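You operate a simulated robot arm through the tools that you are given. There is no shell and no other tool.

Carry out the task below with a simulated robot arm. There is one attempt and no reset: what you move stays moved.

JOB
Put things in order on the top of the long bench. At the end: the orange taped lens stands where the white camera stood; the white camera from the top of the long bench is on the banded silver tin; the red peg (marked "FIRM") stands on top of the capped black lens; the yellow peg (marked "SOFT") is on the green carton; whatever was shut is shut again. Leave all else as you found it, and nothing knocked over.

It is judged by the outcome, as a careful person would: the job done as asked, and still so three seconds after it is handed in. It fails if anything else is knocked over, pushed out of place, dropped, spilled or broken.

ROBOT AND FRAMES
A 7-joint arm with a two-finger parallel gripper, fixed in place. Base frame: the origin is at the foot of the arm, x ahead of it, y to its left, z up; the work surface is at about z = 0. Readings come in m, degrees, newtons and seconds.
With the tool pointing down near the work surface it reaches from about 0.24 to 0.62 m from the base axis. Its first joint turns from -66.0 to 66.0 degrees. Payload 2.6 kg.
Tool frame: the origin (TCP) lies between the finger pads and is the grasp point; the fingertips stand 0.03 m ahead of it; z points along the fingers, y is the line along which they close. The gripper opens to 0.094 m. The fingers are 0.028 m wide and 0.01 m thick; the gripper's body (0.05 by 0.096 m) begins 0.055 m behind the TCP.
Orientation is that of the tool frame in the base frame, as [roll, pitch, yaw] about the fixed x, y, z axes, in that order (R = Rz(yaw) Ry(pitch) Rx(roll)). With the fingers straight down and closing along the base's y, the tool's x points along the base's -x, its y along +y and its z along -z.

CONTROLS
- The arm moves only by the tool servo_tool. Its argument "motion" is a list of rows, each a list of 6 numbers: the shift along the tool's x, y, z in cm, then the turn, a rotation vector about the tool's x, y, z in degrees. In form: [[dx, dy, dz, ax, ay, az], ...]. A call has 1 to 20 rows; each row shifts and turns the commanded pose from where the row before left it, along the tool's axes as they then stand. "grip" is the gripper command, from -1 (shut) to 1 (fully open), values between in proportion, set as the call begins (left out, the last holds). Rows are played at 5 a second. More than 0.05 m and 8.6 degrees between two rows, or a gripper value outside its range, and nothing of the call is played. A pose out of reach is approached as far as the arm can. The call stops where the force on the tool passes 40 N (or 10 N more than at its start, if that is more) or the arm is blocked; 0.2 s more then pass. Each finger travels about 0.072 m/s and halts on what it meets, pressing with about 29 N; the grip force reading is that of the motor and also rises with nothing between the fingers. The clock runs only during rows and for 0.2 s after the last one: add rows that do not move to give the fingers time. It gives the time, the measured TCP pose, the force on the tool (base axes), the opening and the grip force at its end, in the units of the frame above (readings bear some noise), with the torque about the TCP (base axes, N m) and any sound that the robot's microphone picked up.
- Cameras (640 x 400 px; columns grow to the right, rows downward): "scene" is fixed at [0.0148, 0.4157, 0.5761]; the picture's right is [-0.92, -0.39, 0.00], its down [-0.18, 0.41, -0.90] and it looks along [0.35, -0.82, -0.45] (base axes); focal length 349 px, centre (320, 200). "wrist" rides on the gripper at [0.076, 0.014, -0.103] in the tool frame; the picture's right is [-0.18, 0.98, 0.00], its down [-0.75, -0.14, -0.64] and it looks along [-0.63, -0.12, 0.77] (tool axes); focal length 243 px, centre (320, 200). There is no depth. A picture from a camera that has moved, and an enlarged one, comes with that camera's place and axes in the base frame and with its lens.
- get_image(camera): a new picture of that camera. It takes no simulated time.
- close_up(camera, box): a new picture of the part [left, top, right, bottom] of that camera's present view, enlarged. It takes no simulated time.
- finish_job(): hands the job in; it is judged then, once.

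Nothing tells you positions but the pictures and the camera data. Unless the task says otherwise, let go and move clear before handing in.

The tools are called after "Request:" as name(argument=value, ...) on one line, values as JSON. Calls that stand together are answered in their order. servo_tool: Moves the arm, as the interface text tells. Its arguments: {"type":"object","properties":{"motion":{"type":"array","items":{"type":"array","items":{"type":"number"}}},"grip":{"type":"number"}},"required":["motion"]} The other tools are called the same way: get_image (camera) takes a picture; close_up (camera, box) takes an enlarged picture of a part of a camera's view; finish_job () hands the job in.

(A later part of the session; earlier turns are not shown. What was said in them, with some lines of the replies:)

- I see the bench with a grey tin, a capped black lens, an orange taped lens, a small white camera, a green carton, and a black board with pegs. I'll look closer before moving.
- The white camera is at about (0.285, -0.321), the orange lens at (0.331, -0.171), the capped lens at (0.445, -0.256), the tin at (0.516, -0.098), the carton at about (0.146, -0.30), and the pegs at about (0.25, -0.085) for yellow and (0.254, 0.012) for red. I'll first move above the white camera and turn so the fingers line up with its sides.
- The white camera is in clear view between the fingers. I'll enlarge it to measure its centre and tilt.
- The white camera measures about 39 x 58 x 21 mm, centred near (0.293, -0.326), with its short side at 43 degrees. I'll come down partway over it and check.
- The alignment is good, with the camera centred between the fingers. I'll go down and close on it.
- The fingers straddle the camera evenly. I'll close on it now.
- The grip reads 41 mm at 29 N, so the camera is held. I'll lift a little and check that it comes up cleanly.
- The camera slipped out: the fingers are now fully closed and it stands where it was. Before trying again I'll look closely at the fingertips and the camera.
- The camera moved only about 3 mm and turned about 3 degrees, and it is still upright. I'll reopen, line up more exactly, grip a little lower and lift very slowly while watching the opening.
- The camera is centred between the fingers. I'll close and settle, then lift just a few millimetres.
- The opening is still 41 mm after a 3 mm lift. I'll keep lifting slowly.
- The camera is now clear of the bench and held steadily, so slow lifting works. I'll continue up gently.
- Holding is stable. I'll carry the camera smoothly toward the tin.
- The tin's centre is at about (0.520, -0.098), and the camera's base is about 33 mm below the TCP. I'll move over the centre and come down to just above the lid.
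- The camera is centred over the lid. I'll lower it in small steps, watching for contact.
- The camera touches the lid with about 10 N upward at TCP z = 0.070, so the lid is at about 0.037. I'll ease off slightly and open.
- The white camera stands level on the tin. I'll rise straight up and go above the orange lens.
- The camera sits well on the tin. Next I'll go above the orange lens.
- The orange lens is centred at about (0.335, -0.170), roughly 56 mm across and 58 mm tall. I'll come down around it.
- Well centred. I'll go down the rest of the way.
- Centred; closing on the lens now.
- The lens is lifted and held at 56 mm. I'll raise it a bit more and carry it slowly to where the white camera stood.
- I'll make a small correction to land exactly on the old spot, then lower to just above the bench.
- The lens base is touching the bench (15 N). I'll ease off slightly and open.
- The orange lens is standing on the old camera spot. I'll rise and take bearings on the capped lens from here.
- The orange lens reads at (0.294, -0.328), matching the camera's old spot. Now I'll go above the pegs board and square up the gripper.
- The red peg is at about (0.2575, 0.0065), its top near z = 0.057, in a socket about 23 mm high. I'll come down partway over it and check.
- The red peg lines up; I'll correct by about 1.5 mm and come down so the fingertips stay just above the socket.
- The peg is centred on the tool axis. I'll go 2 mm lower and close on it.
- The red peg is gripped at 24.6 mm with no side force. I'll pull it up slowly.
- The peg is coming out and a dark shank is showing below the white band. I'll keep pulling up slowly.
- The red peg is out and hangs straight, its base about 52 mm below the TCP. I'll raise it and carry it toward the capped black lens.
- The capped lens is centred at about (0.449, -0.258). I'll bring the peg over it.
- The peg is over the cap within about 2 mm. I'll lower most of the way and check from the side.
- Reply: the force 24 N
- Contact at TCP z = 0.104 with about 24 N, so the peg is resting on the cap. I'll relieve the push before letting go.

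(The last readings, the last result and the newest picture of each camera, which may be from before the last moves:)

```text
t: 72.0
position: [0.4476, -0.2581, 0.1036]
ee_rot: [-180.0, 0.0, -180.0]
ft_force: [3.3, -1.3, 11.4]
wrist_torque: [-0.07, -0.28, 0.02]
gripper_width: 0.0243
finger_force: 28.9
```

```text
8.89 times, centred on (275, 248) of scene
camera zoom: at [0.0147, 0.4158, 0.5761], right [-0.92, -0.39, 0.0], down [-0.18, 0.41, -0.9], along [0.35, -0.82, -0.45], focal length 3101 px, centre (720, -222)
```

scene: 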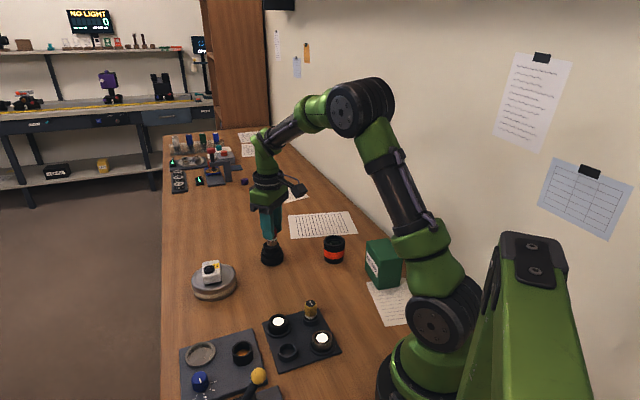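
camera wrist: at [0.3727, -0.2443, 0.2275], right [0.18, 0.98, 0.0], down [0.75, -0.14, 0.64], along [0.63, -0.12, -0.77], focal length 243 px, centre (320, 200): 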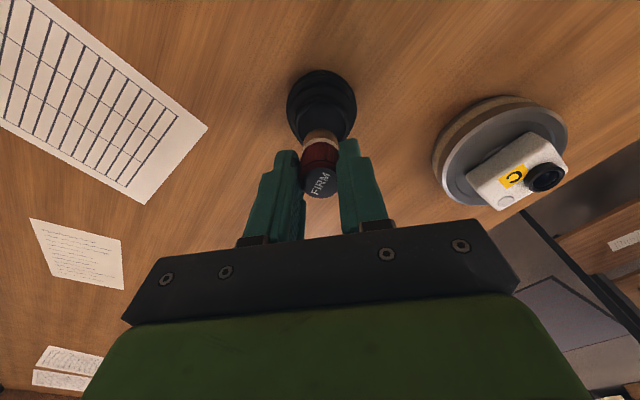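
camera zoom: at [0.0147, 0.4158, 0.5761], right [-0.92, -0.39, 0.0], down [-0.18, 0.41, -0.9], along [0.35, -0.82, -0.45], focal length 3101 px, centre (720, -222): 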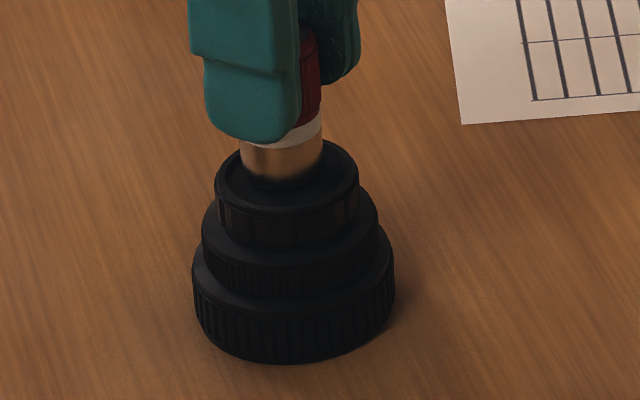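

Force is easing but still about 11 N, and from the side I'm not sure the peg's base is really down on the cap. I'll look more closely before letting go.

Request:
close_up(camera="scene", box=[262, 232, 286, 256])

Request:
close_up(camera="wrist", box=[280, 60, 360, 160])

Request:
get_image(camera="scene")

```text
16.00 times, centred on (274, 244) of scene
camera zoom: at [0.0147, 0.4158, 0.5761], right [-0.92, -0.39, 0.0], down [-0.18, 0.41, -0.9], along [0.35, -0.82, -0.45], focal length 5582 px, centre (1056, -504)
```

zoom: 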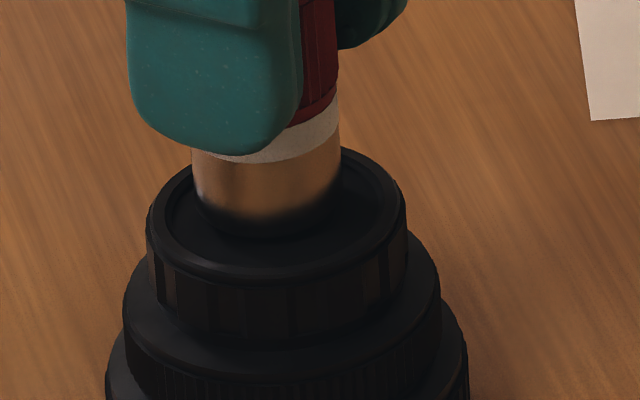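

```text
4.00 times, centred on (320, 110) of wrist
camera zoom: at [0.3715, -0.2437, 0.2066], right [0.18, 0.98, 0.0], down [0.75, -0.14, 0.64], along [0.63, -0.12, -0.77], focal length 970 px, centre (320, 560)
```

zoom: 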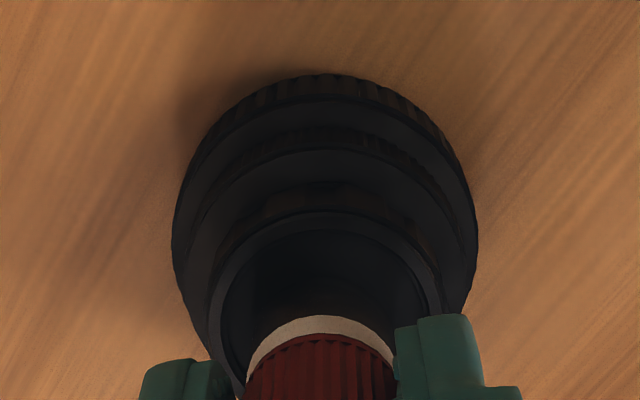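

```text
taken
```

scene: 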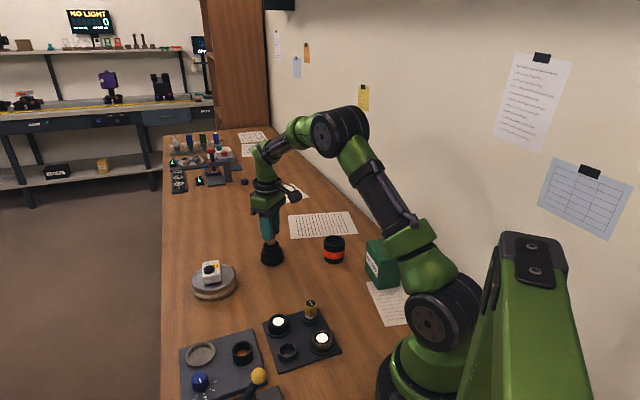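

The base looks down in the cap's shallow recess, with a slight lean in the grip. I'll ease off a little more until the push is gone.

Request:
servo_tool(motion=[[0, 0, -0.1, 0, 0, 0], [0, 0, 0, 0, 0, 0], [0, 0, 0, 0, 0, 0]], grip=-1)

Request:
close_up(camera="scene", box=[262, 232, 286, 256])

```text
t: 72.8
position: [0.4472, -0.2587, 0.104]
ee_rot: [179.9, -0.2, -180.0]
ft_force: [-0.9, 0.5, 0.2]
wrist_torque: [0.01, 0.02, 0.0]
gripper_width: 0.0245
finger_force: 28.9
```

```text
16.00 times, centred on (274, 244) of scene
camera zoom: at [0.0148, 0.4157, 0.5761], right [-0.92, -0.39, 0.0], down [-0.18, 0.41, -0.9], along [0.35, -0.82, -0.45], focal length 5582 px, centre (1056, -504)
```

zoom: 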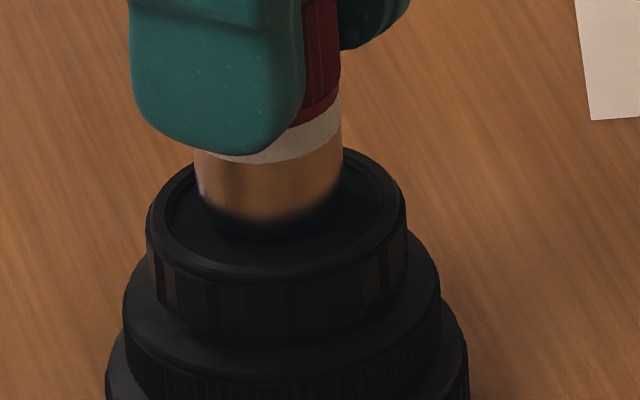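

The force is now zero. I'll open the fingers.

Request:
servo_tool(motion=[[0, 0, 0, 0, 0, 0], [0, 0, 0, 0, 0, 0], [0, 0, 0, 0, 0, 0], [0, 0, 0, 0, 0, 0]], grip=0.1)

Request:
close_up(camera="scene", box=[250, 215, 300, 270])

Request:
close_up(camera="wrist", box=[256, 80, 384, 210])

```text
t: 73.8
position: [0.4468, -0.2578, 0.1046]
ee_rot: [180.0, 0.0, -180.0]
ft_force: [-0.8, -0.5, -0.4]
wrist_torque: [-0.02, -0.01, 0.01]
gripper_width: 0.0516
finger_force: 0.0
```

```text
7.27 times, centred on (275, 242) of scene
camera zoom: at [0.0148, 0.4157, 0.5761], right [-0.92, -0.39, 0.0], down [-0.18, 0.41, -0.9], along [0.35, -0.82, -0.45], focal length 2537 px, centre (647, -109)
```

zoom: 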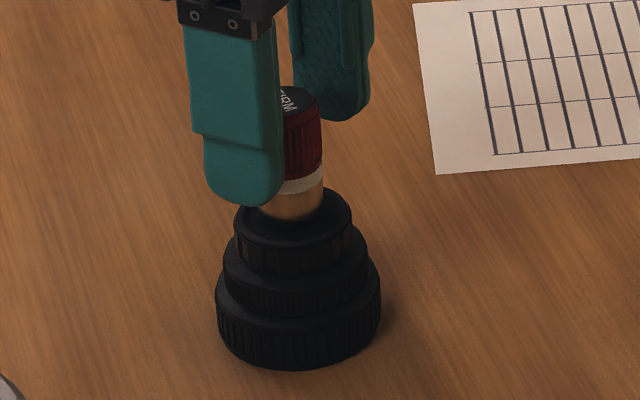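

```text
3.08 times, centred on (320, 145) of wrist
camera zoom: at [0.3717, -0.2438, 0.2078], right [0.18, 0.98, 0.0], down [0.75, -0.14, 0.64], along [0.63, -0.12, -0.77], focal length 746 px, centre (320, 369)
```

zoom: 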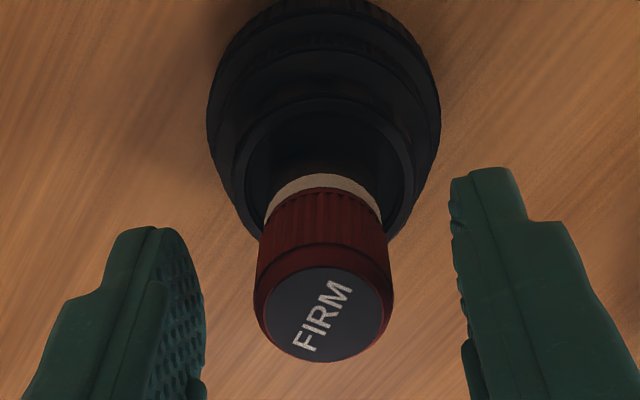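

The red peg stands on the cap on its own. I'll rise straight up and check from clear.

Request:
servo_tool(motion=[[0, 0, -0.5, 0, 0, 0], [0, 0, -1, 0, 0, 0], [0, 0, -2, 0, 0, 0], [0, 0, -3, 0, 0, 0], [0, 0, -3, 0, 0, 0], [0, 0, -1.5, 0, 0, 0], [0, 0, 0, 0, 0, 0]], grip=0.1)

Request:
close_up(camera="scene", box=[240, 205, 310, 275])

Request:
get_image(camera="wrist")

```text
t: 75.4
position: [0.4482, -0.2599, 0.2162]
ee_rot: [-180.0, -0.1, -180.0]
ft_force: [0.1, -0.1, -1.5]
wrist_torque: [0.03, 0.01, 0.0]
gripper_width: 0.0516
finger_force: 0.1
```

```text
5.71 times, centred on (275, 240) of scene
camera zoom: at [0.0148, 0.4157, 0.5761], right [-0.92, -0.39, 0.0], down [-0.18, 0.41, -0.9], along [0.35, -0.82, -0.45], focal length 1994 px, centre (577, -29)
```

zoom: 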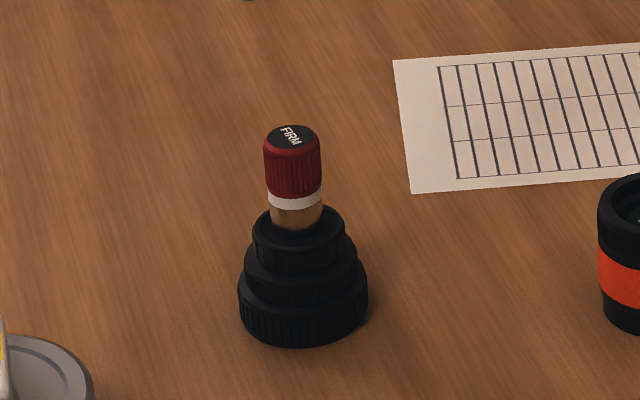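

```text
taken
camera wrist: at [0.372, -0.2445, 0.3185], right [0.18, 0.98, 0.0], down [0.75, -0.14, 0.64], along [0.63, -0.12, -0.77], focal length 243 px, centre (320, 200)
```

wrist: 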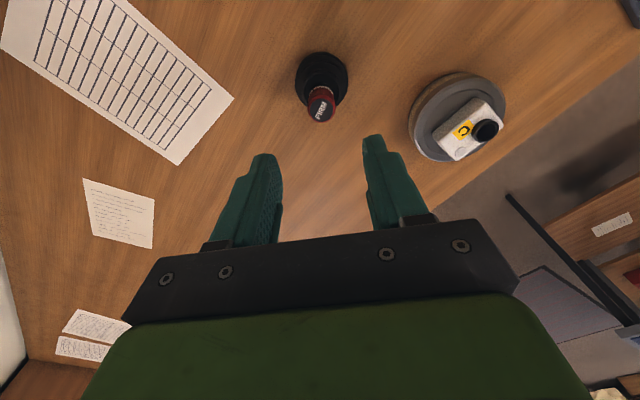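

The red peg stands upright on the capped lens. Now I'll go above the yellow peg.

Request:
servo_tool(motion=[[1.2, 1.05, 0, 0, 0, 0], [2.2, 1.92, 0, 0, 0, 0], [2.6, 2.27, 0, 0, 0, 0], [2.6, 2.27, 0, 0, 0, 0], [2.6, 2.27, 0, 0, 0, 0], [2.6, 2.27, 0, 0, 0, 0], [2.6, 2.27, 0, 0, 0, 0], [1.85, 1.6, 0.5, 0, 0, 0], [1.2, 1.05, 0.5, 0, 0, 0], [0, 0, 0, 0, 0, 0], [0, 0, 0, 0, 0, 0]], grip=0.2)

Request:
get_image(camera="wrist")

Request:
close_up(camera="wrist", box=[272, 60, 368, 140])

```text
t: 77.8
position: [0.2529, -0.0886, 0.2054]
ee_rot: [180.0, 0.0, 180.0]
ft_force: [-0.1, -0.1, -0.1]
wrist_torque: [-0.02, -0.05, -0.02]
gripper_width: 0.0564
finger_force: 0.1
```

```text
taken
camera wrist: at [0.1768, -0.0738, 0.3081], right [0.18, 0.98, 0.0], down [0.75, -0.14, 0.64], along [0.63, -0.12, -0.77], focal length 243 px, centre (320, 200)
```

wrist: 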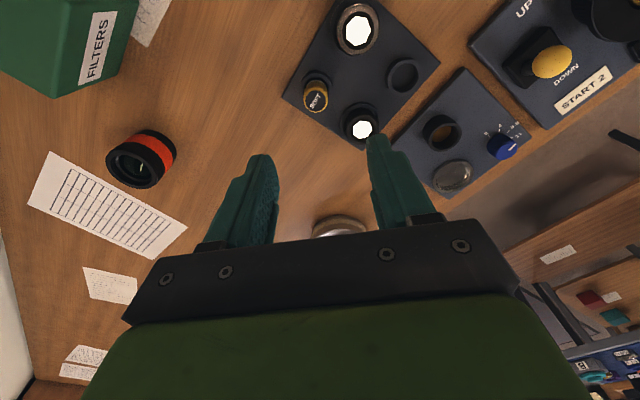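

```text
5.00 times, centred on (320, 100) of wrist
camera zoom: at [0.1768, -0.0738, 0.3081], right [0.18, 0.98, 0.0], down [0.75, -0.14, 0.64], along [0.63, -0.12, -0.77], focal length 1213 px, centre (320, 700)
```

zoom: 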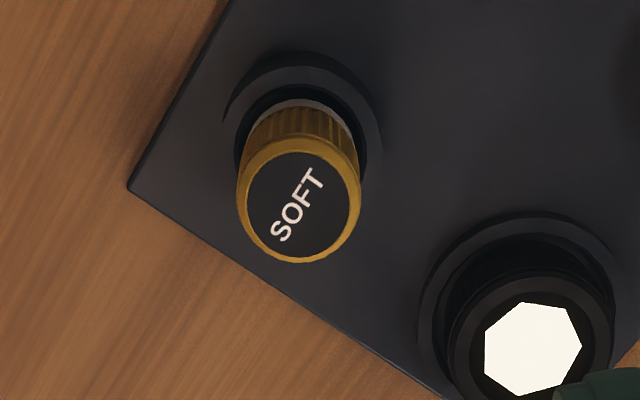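

The yellow peg is at about (0.254, -0.092). I'll centre on it and come down partway.

Request:
servo_tool(motion=[[-0.11, -0.44, 2, 0, 0, 0], [0, 0, 3, 0, 0, 0], [0, 0, 3, 0, 0, 0], [0, 0, 2, 0, 0, 0], [0, 0, 0, 0, 0, 0], [0, 0, 0, 0, 0, 0]], grip=0.2)

Request:
get_image(camera="wrist")

Request:
close_up(camera="wrist", box=[256, 80, 384, 180])

Request:
close_up(camera="scene", box=[260, 260, 350, 350])

```text
t: 79.2
position: [0.2549, -0.0925, 0.1048]
ee_rot: [180.0, 0.0, 179.9]
ft_force: [-0.2, -0.4, -0.7]
wrist_torque: [-0.02, -0.01, 0.0]
gripper_width: 0.0565
finger_force: 0.1
```

```text
taken
camera wrist: at [0.1788, -0.0779, 0.2082], right [0.18, 0.98, 0.0], down [0.75, -0.14, 0.64], along [0.63, -0.12, -0.77], focal length 243 px, centre (320, 200)
```

wrist: 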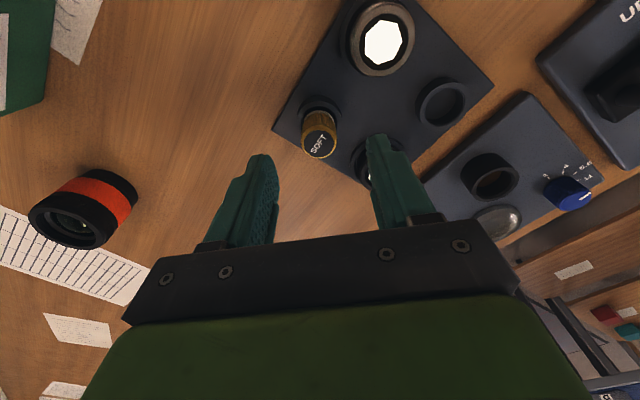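

```text
4.00 times, centred on (320, 130) of wrist
camera zoom: at [0.1788, -0.0779, 0.2082], right [0.18, 0.98, 0.0], down [0.75, -0.14, 0.64], along [0.63, -0.12, -0.77], focal length 970 px, centre (320, 480)
```

zoom: 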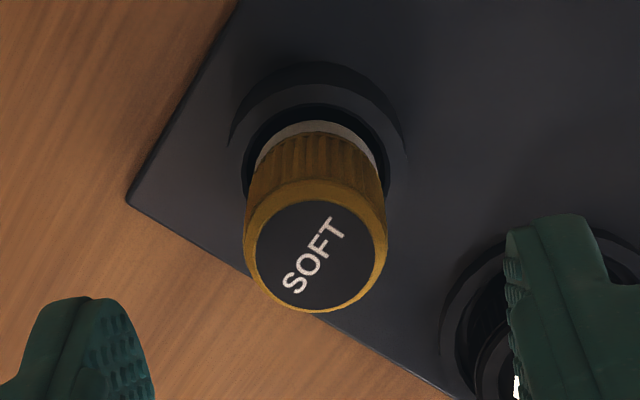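

```text
4.44 times, centred on (305, 305) of scene
camera zoom: at [0.0148, 0.4157, 0.5761], right [-0.92, -0.39, 0.0], down [-0.18, 0.41, -0.9], along [0.35, -0.82, -0.45], focal length 1550 px, centre (387, -267)
```

zoom: 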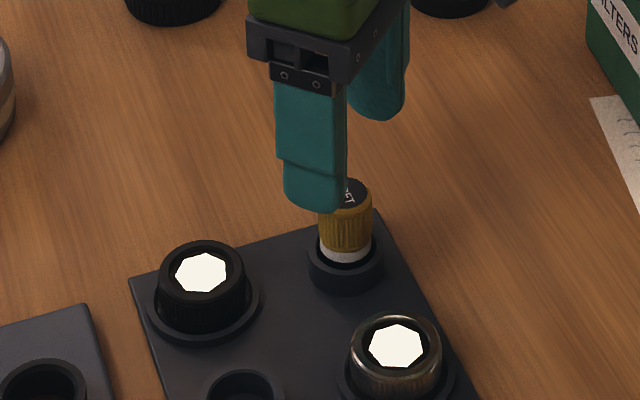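

Centred within 1 mm. I'll go down to the same grip height as for the red peg.

Request:
servo_tool(motion=[[0.05, -0.06, 1, 0, 0, 0], [0, 0, 1.5, 0, 0, 0], [0, 0, 1, 0, 0, 0], [0, 0, 0.6, 0, 0, 0], [0, 0, 0.4, 0, 0, 0], [0, 0, 0, 0, 0, 0]], grip=0.2)

Request:
get_image(camera="wrist")

Request:
close_up(camera="scene", box=[260, 260, 350, 350])

```text
t: 80.6
position: [0.2554, -0.094, 0.0597]
ee_rot: [180.0, 0.0, -180.0]
ft_force: [0.2, 0.5, 0.2]
wrist_torque: [0.01, 0.04, 0.01]
gripper_width: 0.0564
finger_force: 0.0
```

```text
taken
camera wrist: at [0.1777, -0.0791, 0.1627], right [0.18, 0.98, 0.0], down [0.75, -0.14, 0.64], along [0.63, -0.12, -0.77], focal length 243 px, centre (320, 200)
```

wrist: 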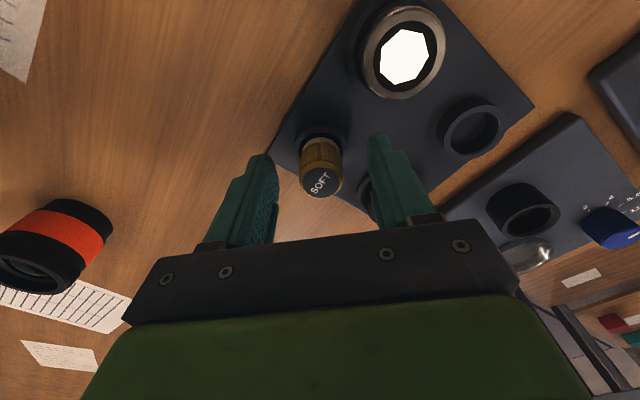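

```text
4.44 times, centred on (305, 305) of scene
camera zoom: at [0.0148, 0.4157, 0.5761], right [-0.92, -0.39, 0.0], down [-0.18, 0.41, -0.9], along [0.35, -0.82, -0.45], focal length 1550 px, centre (387, -267)
```

zoom: 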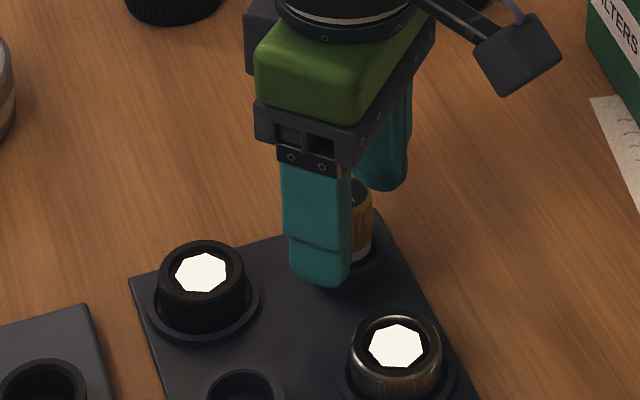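

Well aligned. I'll close on the yellow peg and start a slow pull.

Request:
servo_tool(motion=[[0, 0, 0, 0, 0, 0], [0, 0, 0, 0, 0, 0], [0, 0, 0, 0, 0, 0], [0, 0, 0, 0, 0, 0]], grip=-1)

Request:
servo_tool(motion=[[0, 0, -0.1, 0, 0, 0], [0, 0, -0.1, 0, 0, 0], [0, 0, -0.1, 0, 0, 0], [0, 0, -0.2, 0, 0, 0], [0, 0, -0.2, 0, 0, 0], [0, 0, -0.3, 0, 0, 0], [0, 0, 0, 0, 0, 0]], grip=-1)

Request:
get_image(camera="wrist")

Request:
close_up(camera="scene", box=[260, 260, 350, 350])

```text
t: 81.6
position: [0.2537, -0.0942, 0.0604]
ee_rot: [-180.0, 0.1, 180.0]
ft_force: [-0.4, -0.2, 0.1]
wrist_torque: [0.0, -0.01, -0.01]
gripper_width: 0.0248
finger_force: 29.1
```

```text
t: 83.2
position: [0.2548, -0.0943, 0.0706]
ee_rot: [-180.0, 0.0, -179.9]
ft_force: [-0.4, -0.3, -1.3]
wrist_torque: [0.03, 0.0, -0.01]
gripper_width: 0.0245
finger_force: 28.6
```

```text
taken
camera wrist: at [0.1777, -0.0794, 0.173], right [0.18, 0.98, 0.0], down [0.75, -0.14, 0.64], along [0.63, -0.12, -0.77], focal length 243 px, centre (320, 200)
```

wrist: 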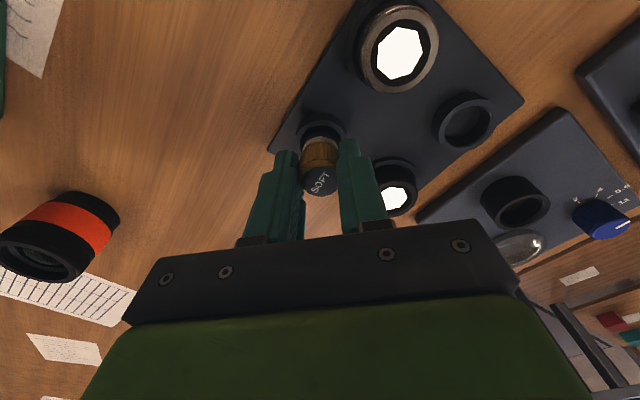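

```text
4.44 times, centred on (305, 305) of scene
camera zoom: at [0.0148, 0.4157, 0.5761], right [-0.92, -0.39, 0.0], down [-0.18, 0.41, -0.9], along [0.35, -0.82, -0.45], focal length 1550 px, centre (387, -267)
```

zoom: 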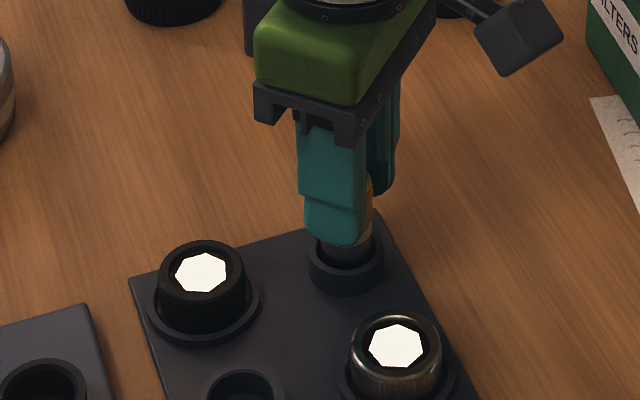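

The yellow peg is coming out smoothly. I'll lift it well above the carton's height.

Request:
servo_tool(motion=[[0, 0, -0.3, 0, 0, 0], [0, 0, -0.5, 0, 0, 0], [0, 0, -0.6, 0, 0, 0], [0, 0, -0.6, 0, 0, 0], [0, 0, -0.7, 0, 0, 0], [0, 0, -0.8, 0, 0, 0], [0, 0, -0.9, 0, 0, 0], [0, 0, -0.9, 0, 0, 0], [0, 0, -0.9, 0, 0, 0], [0, 0, -0.9, 0, 0, 0], [0, 0, -0.9, 0, 0, 0], [0, 0, -0.9, 0, 0, 0], [0, 0, -0.9, 0, 0, 0], [0, 0, -0.9, 0, 0, 0], [0, 0, -0.8, 0, 0, 0], [0, 0, -0.5, 0, 0, 0], [0, 0, -0.3, 0, 0, 0], [0, 0, 0, 0, 0, 0]], grip=-1)

Request:
get_image(camera="wrist")

Request:
get_image(camera="scene")

```text
t: 87.0
position: [0.2541, -0.0945, 0.1929]
ee_rot: [180.0, 0.0, -180.0]
ft_force: [0.1, -0.5, -0.8]
wrist_torque: [-0.02, -0.03, 0.0]
gripper_width: 0.0245
finger_force: 28.9
```

```text
taken
camera wrist: at [0.1781, -0.0795, 0.2957], right [0.18, 0.98, 0.0], down [0.75, -0.14, 0.64], along [0.63, -0.12, -0.77], focal length 243 px, centre (320, 200)
```

wrist: 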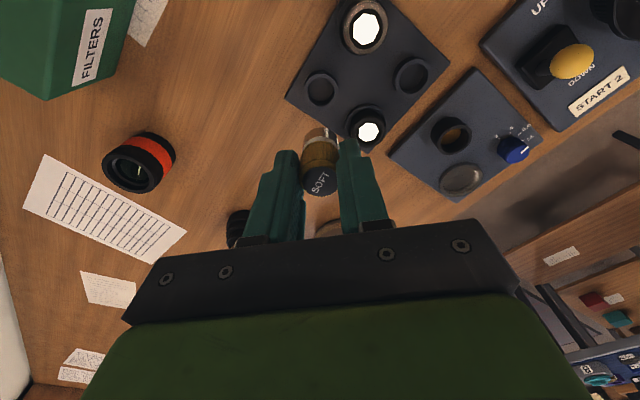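

```text
taken
```

scene: 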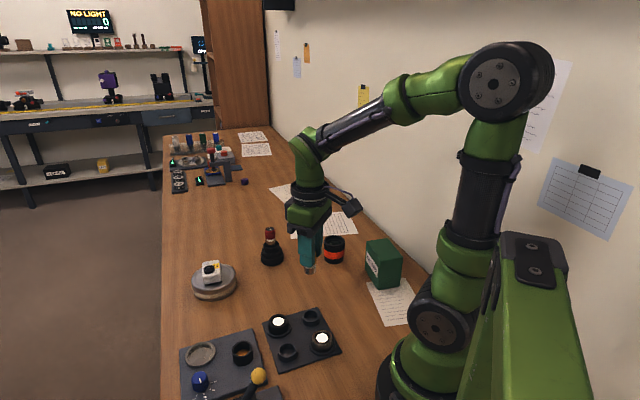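

The yellow peg is out and held straight. I'll move partway toward the carton and turn the gripper to get a view of its top.

Request:
servo_tool(motion=[[0.3, -0.6, 0, 0, 0, 0], [0.5, -1.2, 0, 0, 0, 0], [0.8, -1.85, 0, 0, 0, 0], [0.8, -1.85, 0, 0, 0, 0], [0.8, -1.85, 0, 0, 0, 0], [0.8, -1.85, 0, 0, 0, 0], [0.6, -1.4, 0, 0, 0, 0], [0.4, -1.0, 0, 0, 0, 0], [0.2, -0.5, 0, 0, 0, 0], [0, 0, 0, 0, 0, 4], [0, 0, 0, 0, 0, 8], [0, 0, 0, 0, 0, 8], [0, 0, 0, 0, 0, 8], [0, 0, 0, 0, 0, 8], [0, 0, 0, 0, 0, 8], [0, 0, 0, 0, 0, 8], [0, 0, 0, 0, 0, 8], [0, 0, 0, 0, 0, 0], [0, 0, 0, 0, 0, 0]], grip=-1)

Request:
get_image(camera="wrist")

Request:
get_image(camera="scene")

```text
t: 91.0
position: [0.2021, -0.2149, 0.193]
ee_rot: [-180.0, 0.0, 120.0]
ft_force: [0.8, 0.8, 0.3]
wrist_torque: [0.0, -0.04, 0.01]
gripper_width: 0.0245
finger_force: 28.9
```

```text
taken
camera wrist: at [0.1761, -0.1415, 0.2959], right [0.94, 0.33, 0.0], down [0.25, -0.72, 0.64], along [0.21, -0.61, -0.77], focal length 243 px, centre (320, 200)
```

wrist: 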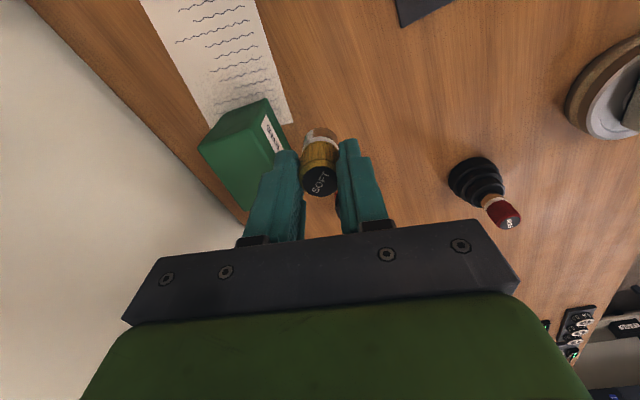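

```text
taken
```

scene: 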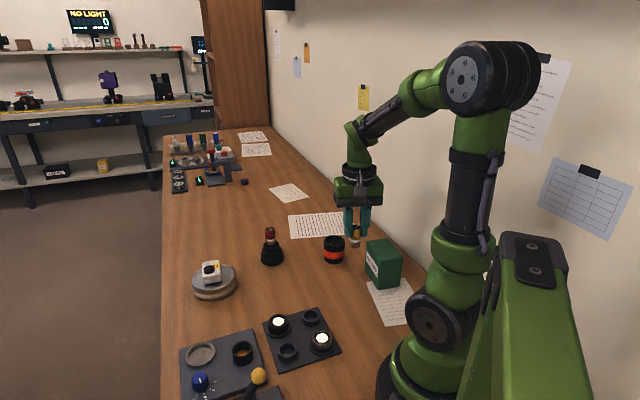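

Request:
close_up(camera="wrist", box=[180, 80, 310, 220])

Request:
close_up(camera="scene", box=[330, 220, 430, 300])

```text
2.86 times, centred on (245, 150) of wrist
camera zoom: at [0.1761, -0.1415, 0.2959], right [0.94, 0.33, 0.0], down [0.25, -0.72, 0.64], along [0.21, -0.61, -0.77], focal length 693 px, centre (534, 343)
```

zoom: 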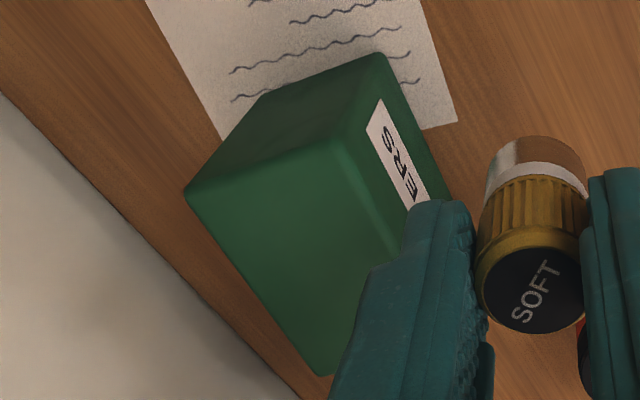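

```text
5.00 times, centred on (380, 260) of scene
camera zoom: at [0.0148, 0.4157, 0.5761], right [-0.92, -0.39, 0.0], down [-0.18, 0.41, -0.9], along [0.35, -0.82, -0.45], focal length 1744 px, centre (20, -100)
```

zoom: 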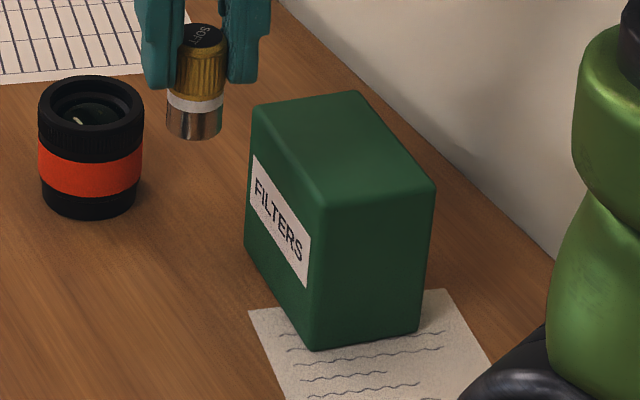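

The carton's top is centred near (0.153, -0.299), about 85 mm up. I'll move the peg slowly over it, staying high.

Request:
servo_tool(motion=[[-0.24, -0.4, 0, 0, 0, 0], [-0.49, -0.79, 0, 0, 0, 0], [-0.73, -1.19, 0, 0, 0, 0], [-0.98, -1.58, 0, 0, 0, 0], [-0.98, -1.58, 0, 0, 0, 0], [-0.73, -1.19, 0, 0, 0, 0], [-0.49, -0.79, 0, 0, 0, 0], [-0.24, -0.4, 0, 0, 0, 0], [0, 0, 0, 0, 0, 0], [0, 0, 0, 0, 0, 0]], grip=-1)

Request:
get_image(camera="wrist")

Request:
get_image(camera="scene")

```text
t: 93.2
position: [0.1587, -0.298, 0.1932]
ee_rot: [180.0, -0.1, 120.0]
ft_force: [0.9, 0.5, -0.3]
wrist_torque: [-0.03, 0.0, -0.01]
gripper_width: 0.0243
finger_force: 28.6
```

```text
taken
camera wrist: at [0.1323, -0.2236, 0.296], right [0.94, 0.33, 0.0], down [0.26, -0.72, 0.64], along [0.21, -0.61, -0.77], focal length 243 px, centre (320, 200)
```

wrist: 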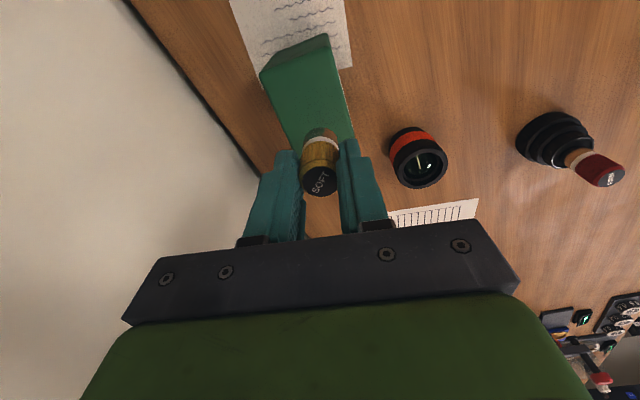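

```text
taken
```

scene: 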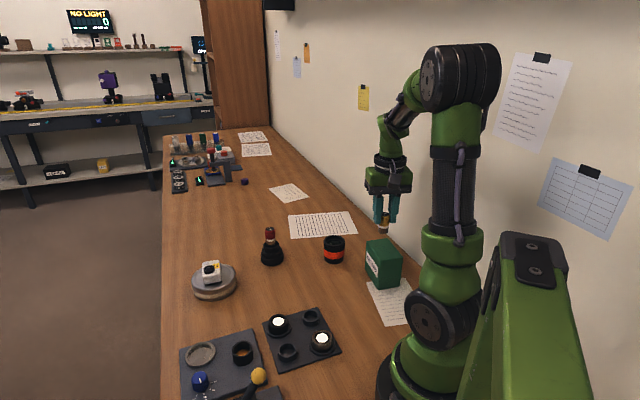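

Request:
close_up(camera="wrist", box=[240, 20, 400, 210])

Request:
close_up(camera="scene", box=[340, 180, 430, 300])

```text
2.11 times, centred on (320, 115) of wrist
camera zoom: at [0.1323, -0.2236, 0.296], right [0.94, 0.33, 0.0], down [0.26, -0.72, 0.64], along [0.21, -0.61, -0.77], focal length 511 px, centre (320, 379)
```

zoom: 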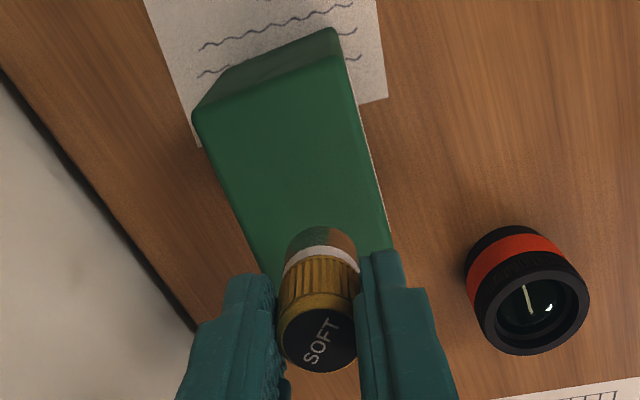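

```text
3.33 times, centred on (385, 240) of scene
camera zoom: at [0.0148, 0.4157, 0.5761], right [-0.92, -0.39, 0.0], down [-0.18, 0.41, -0.9], along [0.35, -0.82, -0.45], focal length 1163 px, centre (103, 67)
```

zoom: 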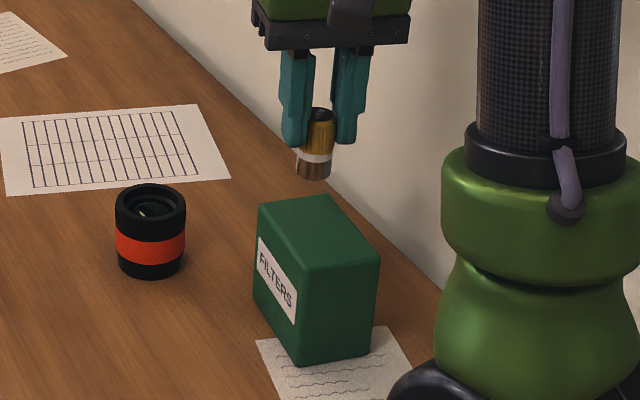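

The peg is over the carton's top, close to its middle. I'll lower to just above it.

Request:
servo_tool(motion=[[0, 0, 0.4, 0, 0, 0], [0, 0, 0.8, 0, 0, 0], [0, 0, 0.9, 0, 0, 0], [0, 0, 0.9, 0, 0, 0], [0, 0, 0.7, 0, 0, 0], [0, 0, 0.5, 0, 0, 0], [0, 0, 0.3, 0, 0, 0], [0, 0, 0, 0, 0, 0]], grip=-1)

Request:
close_up(camera="wrist", box=[240, 20, 400, 210])

Request:
close_up(camera="scene", box=[350, 210, 410, 290])

```text
t: 95.0
position: [0.1569, -0.2979, 0.1483]
ee_rot: [-180.0, 0.0, 119.9]
ft_force: [0.9, -0.2, -0.1]
wrist_torque: [0.02, 0.03, -0.03]
gripper_width: 0.0246
finger_force: 29.0
```

```text
2.11 times, centred on (320, 115) of wrist
camera zoom: at [0.1324, -0.2235, 0.2506], right [0.94, 0.33, 0.0], down [0.26, -0.72, 0.64], along [0.21, -0.61, -0.77], focal length 511 px, centre (320, 379)
```

zoom: 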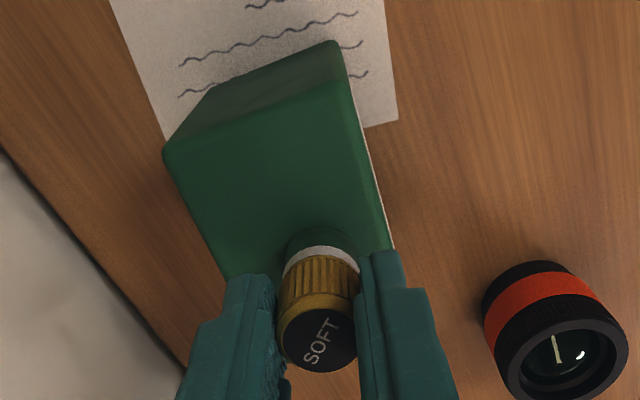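

```text
5.00 times, centred on (380, 250) of scene
camera zoom: at [0.0148, 0.4157, 0.5761], right [-0.92, -0.39, 0.0], down [-0.18, 0.41, -0.9], along [0.35, -0.82, -0.45], focal length 1744 px, centre (20, -50)
```

zoom: 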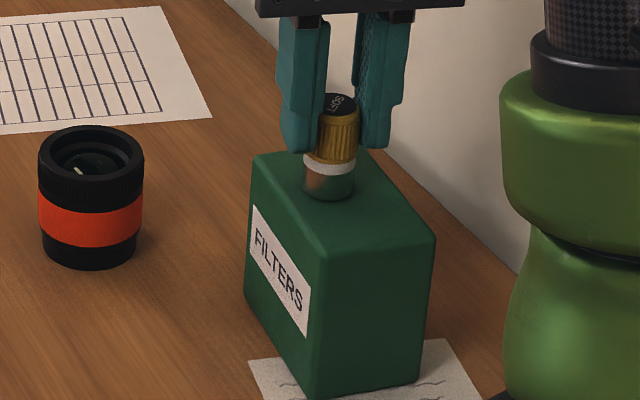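

Request:
servo_tool(motion=[[0, 0, 0.2, 0, 0, 0], [0, 0, 0.2, 0, 0, 0], [0, 0, 0.1, 0, 0, 0], [0, 0, 0, 0, 0, 0]], grip=-1)

Request:
close_up(camera="scene", box=[355, 220, 405, 275])

```text
t: 96.0
position: [0.159, -0.2983, 0.1434]
ee_rot: [-180.0, 0.3, 120.1]
ft_force: [1.8, -0.8, 23.3]
wrist_torque: [-0.09, -0.18, -0.04]
gripper_width: 0.0243
finger_force: 29.7
```

```text
7.27 times, centred on (380, 248) of scene
camera zoom: at [0.0148, 0.4158, 0.5761], right [-0.92, -0.39, 0.0], down [-0.18, 0.41, -0.9], along [0.35, -0.82, -0.45], focal length 2537 px, centre (-116, -146)
```

zoom: 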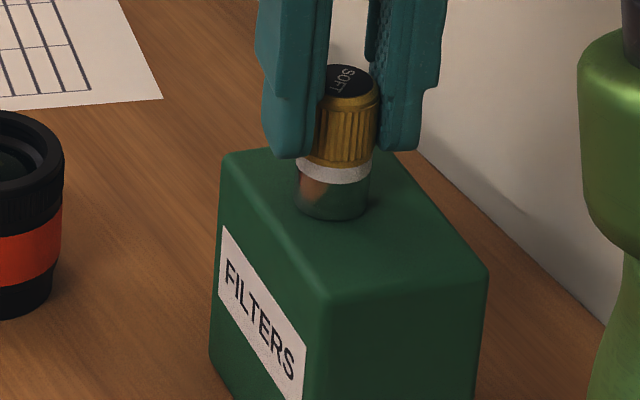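

Contact on the carton at about 23 N. I'll ease the push off step by step before releasing.

Request:
servo_tool(motion=[[0, 0, -0.1, 0, 0, 0], [0, 0, 0, 0, 0, 0], [0, 0, 0, 0, 0, 0]], grip=-1)

Request:
servo_tool(motion=[[0, 0, -0.1, 0, 0, 0], [0, 0, 0, 0, 0, 0], [0, 0, 0, 0, 0, 0]], grip=-1)

Request:
close_up(camera="scene", box=[355, 220, 405, 275])

```text
t: 96.8
position: [0.1583, -0.2974, 0.1445]
ee_rot: [-180.0, 0.0, 120.0]
ft_force: [2.0, -2.7, 11.6]
wrist_torque: [-0.31, -0.13, -0.02]
gripper_width: 0.0244
finger_force: 29.0
```

```text
t: 97.6
position: [0.1557, -0.2961, 0.145]
ee_rot: [180.0, -0.1, 120.0]
ft_force: [-0.5, -0.8, -0.8]
wrist_torque: [0.01, 0.01, 0.0]
gripper_width: 0.0244
finger_force: 28.9
```

```text
7.27 times, centred on (380, 248) of scene
camera zoom: at [0.0148, 0.4157, 0.5761], right [-0.92, -0.39, 0.0], down [-0.18, 0.41, -0.9], along [0.35, -0.82, -0.45], focal length 2537 px, centre (-116, -146)
```

zoom: 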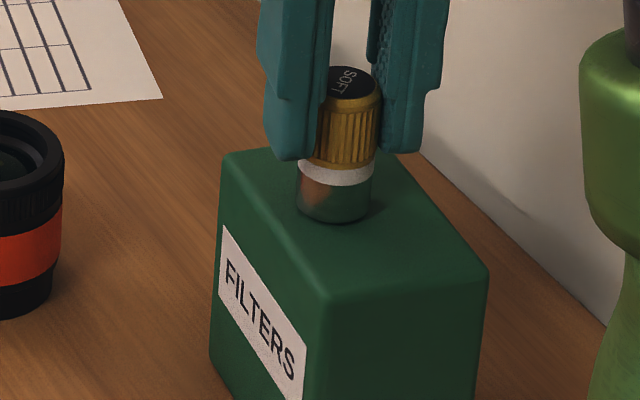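

The push is gone and the peg stands on the carton. I'll open.

Request:
servo_tool(motion=[[0, 0, 0, 0, 0, 0], [0, 0, 0, 0, 0, 0], [0, 0, 0, 0, 0, 0], [0, 0, 0, 0, 0, 0]], grip=0.1)

Request:
close_up(camera="scene", box=[355, 220, 405, 275])

Request:
get_image(camera="wrist")

```text
t: 98.6
position: [0.1585, -0.2976, 0.1461]
ee_rot: [179.9, 0.0, 119.9]
ft_force: [0.3, -0.2, 0.6]
wrist_torque: [-0.01, -0.02, 0.0]
gripper_width: 0.052
finger_force: 0.1
```

```text
7.27 times, centred on (380, 248) of scene
camera zoom: at [0.0148, 0.4157, 0.5761], right [-0.92, -0.39, 0.0], down [-0.18, 0.41, -0.9], along [0.35, -0.82, -0.45], focal length 2537 px, centre (-116, -146)
```

zoom: 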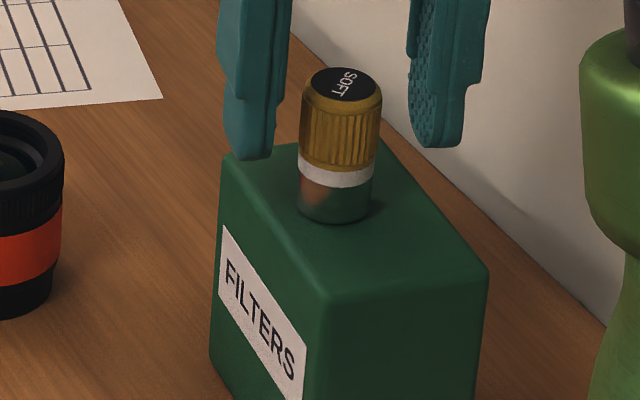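

```text
taken
camera wrist: at [0.132, -0.2235, 0.248], right [0.94, 0.33, 0.0], down [0.26, -0.72, 0.64], along [0.21, -0.61, -0.77], focal length 243 px, centre (320, 200)
```

wrist: 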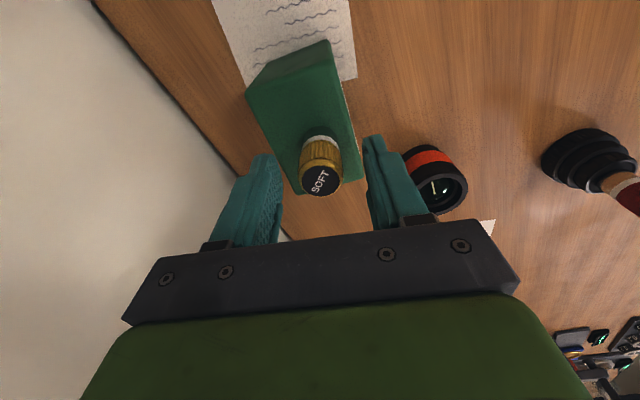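

The yellow peg stands on the carton. I'll rise straight up and back away, then check the whole bench.

Request:
servo_tool(motion=[[0, 0, -0.5, 0, 0, 0], [0, 0, -1, 0, 0, 0], [0, 0, -2, 0, 0, 0], [0, 0, -2.5, 0, 0, 0], [0, 0, -2.5, 0, 0, 0], [0, 0, -2, 0, 0, 0], [0, 0, -1, 0, 0, 0], [0, 0, 0, 0, 0, 0]], grip=0.1)

Request:
get_image(camera="scene")

Request:
get_image(camera="wrist")

```text
t: 100.4
position: [0.1569, -0.2985, 0.2596]
ee_rot: [-180.0, 0.1, 120.1]
ft_force: [0.0, -0.4, -0.2]
wrist_torque: [-0.02, 0.01, 0.0]
gripper_width: 0.0514
finger_force: 0.0
```

```text
taken
```

scene: 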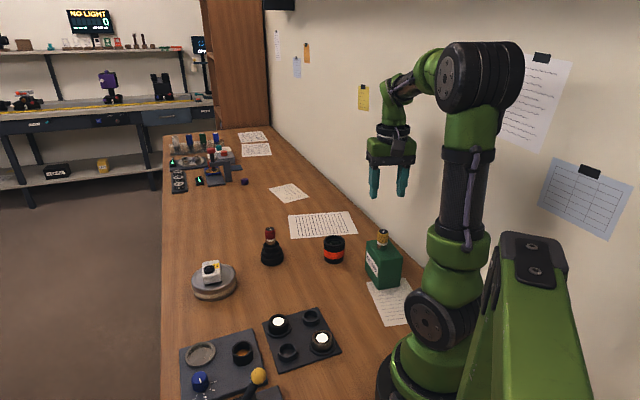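

```text
taken
camera wrist: at [0.1323, -0.2235, 0.363], right [0.94, 0.33, 0.0], down [0.26, -0.72, 0.64], along [0.21, -0.61, -0.77], focal length 243 px, centre (320, 200)
```

wrist: 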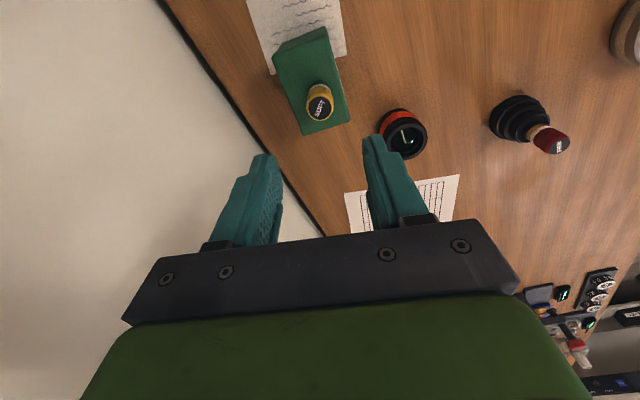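

Everything is standing. I'll move the arm clear to about its starting place and inspect each item closely.

Request:
servo_tool(motion=[[0, 0, -2, 0, 0, 0], [0, 0, -3, 0, 0, 0], [-0.1, 1.2, 0, 0, 0, 0], [-0.1, 2.5, 0, 0, 0, 0], [-0.15, 3, 0, 0, 0, 0], [-0.15, 3, 0, 0, 0, 0], [-0.15, 3, 0, 0, 0, 0], [-0.15, 3, 0, 0, 0, 0], [-0.1, 3, 0, 0, 0, 0], [-0.1, 3, 0, 0, 0, 0], [-0.1, 2.5, 0, 0, 0, 0], [0, 1.5, 0, 0, 0, 0], [0, 0, 0, 0, 0, 0], [0, 0, 0, 0, 0, 0]], grip=1)

Request:
get_image(camera="scene")

Request:
close_up(camera="scene", box=[160, 220, 440, 395])

Request:
close_up(camera="scene", box=[240, 210, 420, 300])

Request:
close_up(camera="scene", box=[160, 120, 320, 220])

Request:
get_image(camera="wrist")

```text
t: 103.4
position: [0.3865, -0.1779, 0.3098]
ee_rot: [180.0, 0.0, 119.9]
ft_force: [-0.6, 0.2, -0.3]
wrist_torque: [0.01, 0.0, 0.0]
gripper_width: 0.0941
finger_force: 0.1
```

```text
taken
```

scene: 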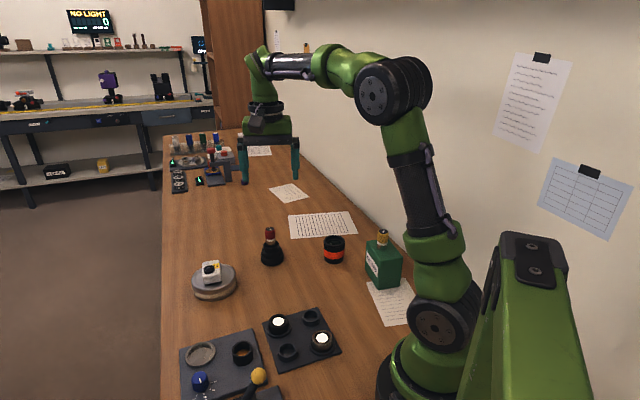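

```text
2.29 times, centred on (300, 308) of scene
camera zoom: at [0.0148, 0.4157, 0.5761], right [-0.92, -0.39, 0.0], down [-0.18, 0.41, -0.9], along [0.35, -0.82, -0.45], focal length 797 px, centre (366, -46)
```

zoom: 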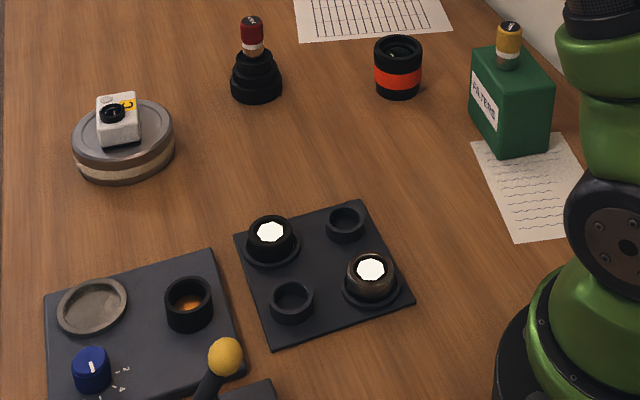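

```text
3.56 times, centred on (330, 255) of scene
camera zoom: at [0.0148, 0.4157, 0.5761], right [-0.92, -0.39, 0.0], down [-0.18, 0.41, -0.9], along [0.35, -0.82, -0.45], focal length 1240 px, centre (284, 4)
```

zoom: 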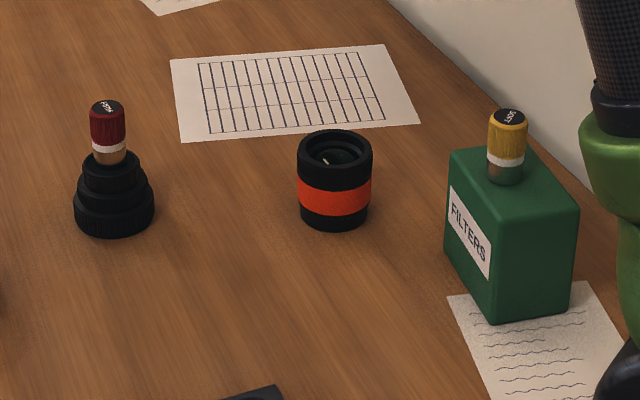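

```text
4.00 times, centred on (240, 170) of scene
camera zoom: at [0.0148, 0.4157, 0.5761], right [-0.92, -0.39, 0.0], down [-0.18, 0.41, -0.9], along [0.35, -0.82, -0.45], focal length 1395 px, centre (640, 320)
```

zoom: 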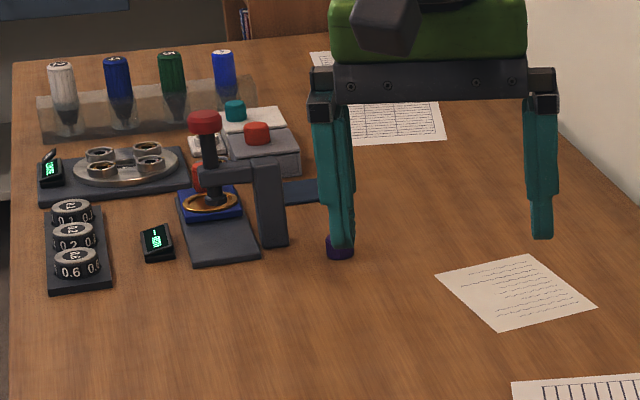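

```text
taken
camera wrist: at [0.3601, -0.1042, 0.4129], right [0.94, 0.33, 0.0], down [0.26, -0.72, 0.64], along [0.21, -0.61, -0.77], focal length 243 px, centre (320, 200)
```

wrist: 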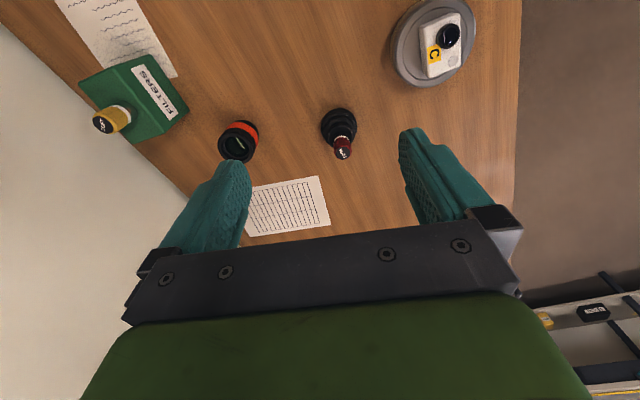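

All four items are in place and standing, nothing else has moved, the tin's lid is still on, and the gripper is open and clear. I'm handing the job in.

Request:
finish_job()

```text
The job is handed in.
```

The job is done and handed in, and everything was standing and steady when I last looked. I haven't seen the judge's result.

- **Orange taped lens:** it stands where the white camera stood, within about 2 mm by my measurements.
- **White camera:** it sits flat near the middle of the banded silver tin's lid.
- **Red "FIRM" peg:** it stands upright on the capped black lens, about 2 mm off centre.
- **Yellow "SOFT" peg:** it stands on top of the green carton, close to the middle.
- **Shut things:** I opened nothing, and the tin's lid is still on.
- **Everything else:** in the final pictures the carton, tin, black lens and peg board are where they started, and I saw nothing else moved.

On the first try the white camera slipped out of the fingers as I lifted. It stayed upright on the bench and moved about 3 mm. I gripped it again and lifted more slowly, and it held. I placed the orange lens on the camera's original spot, not the shifted one.
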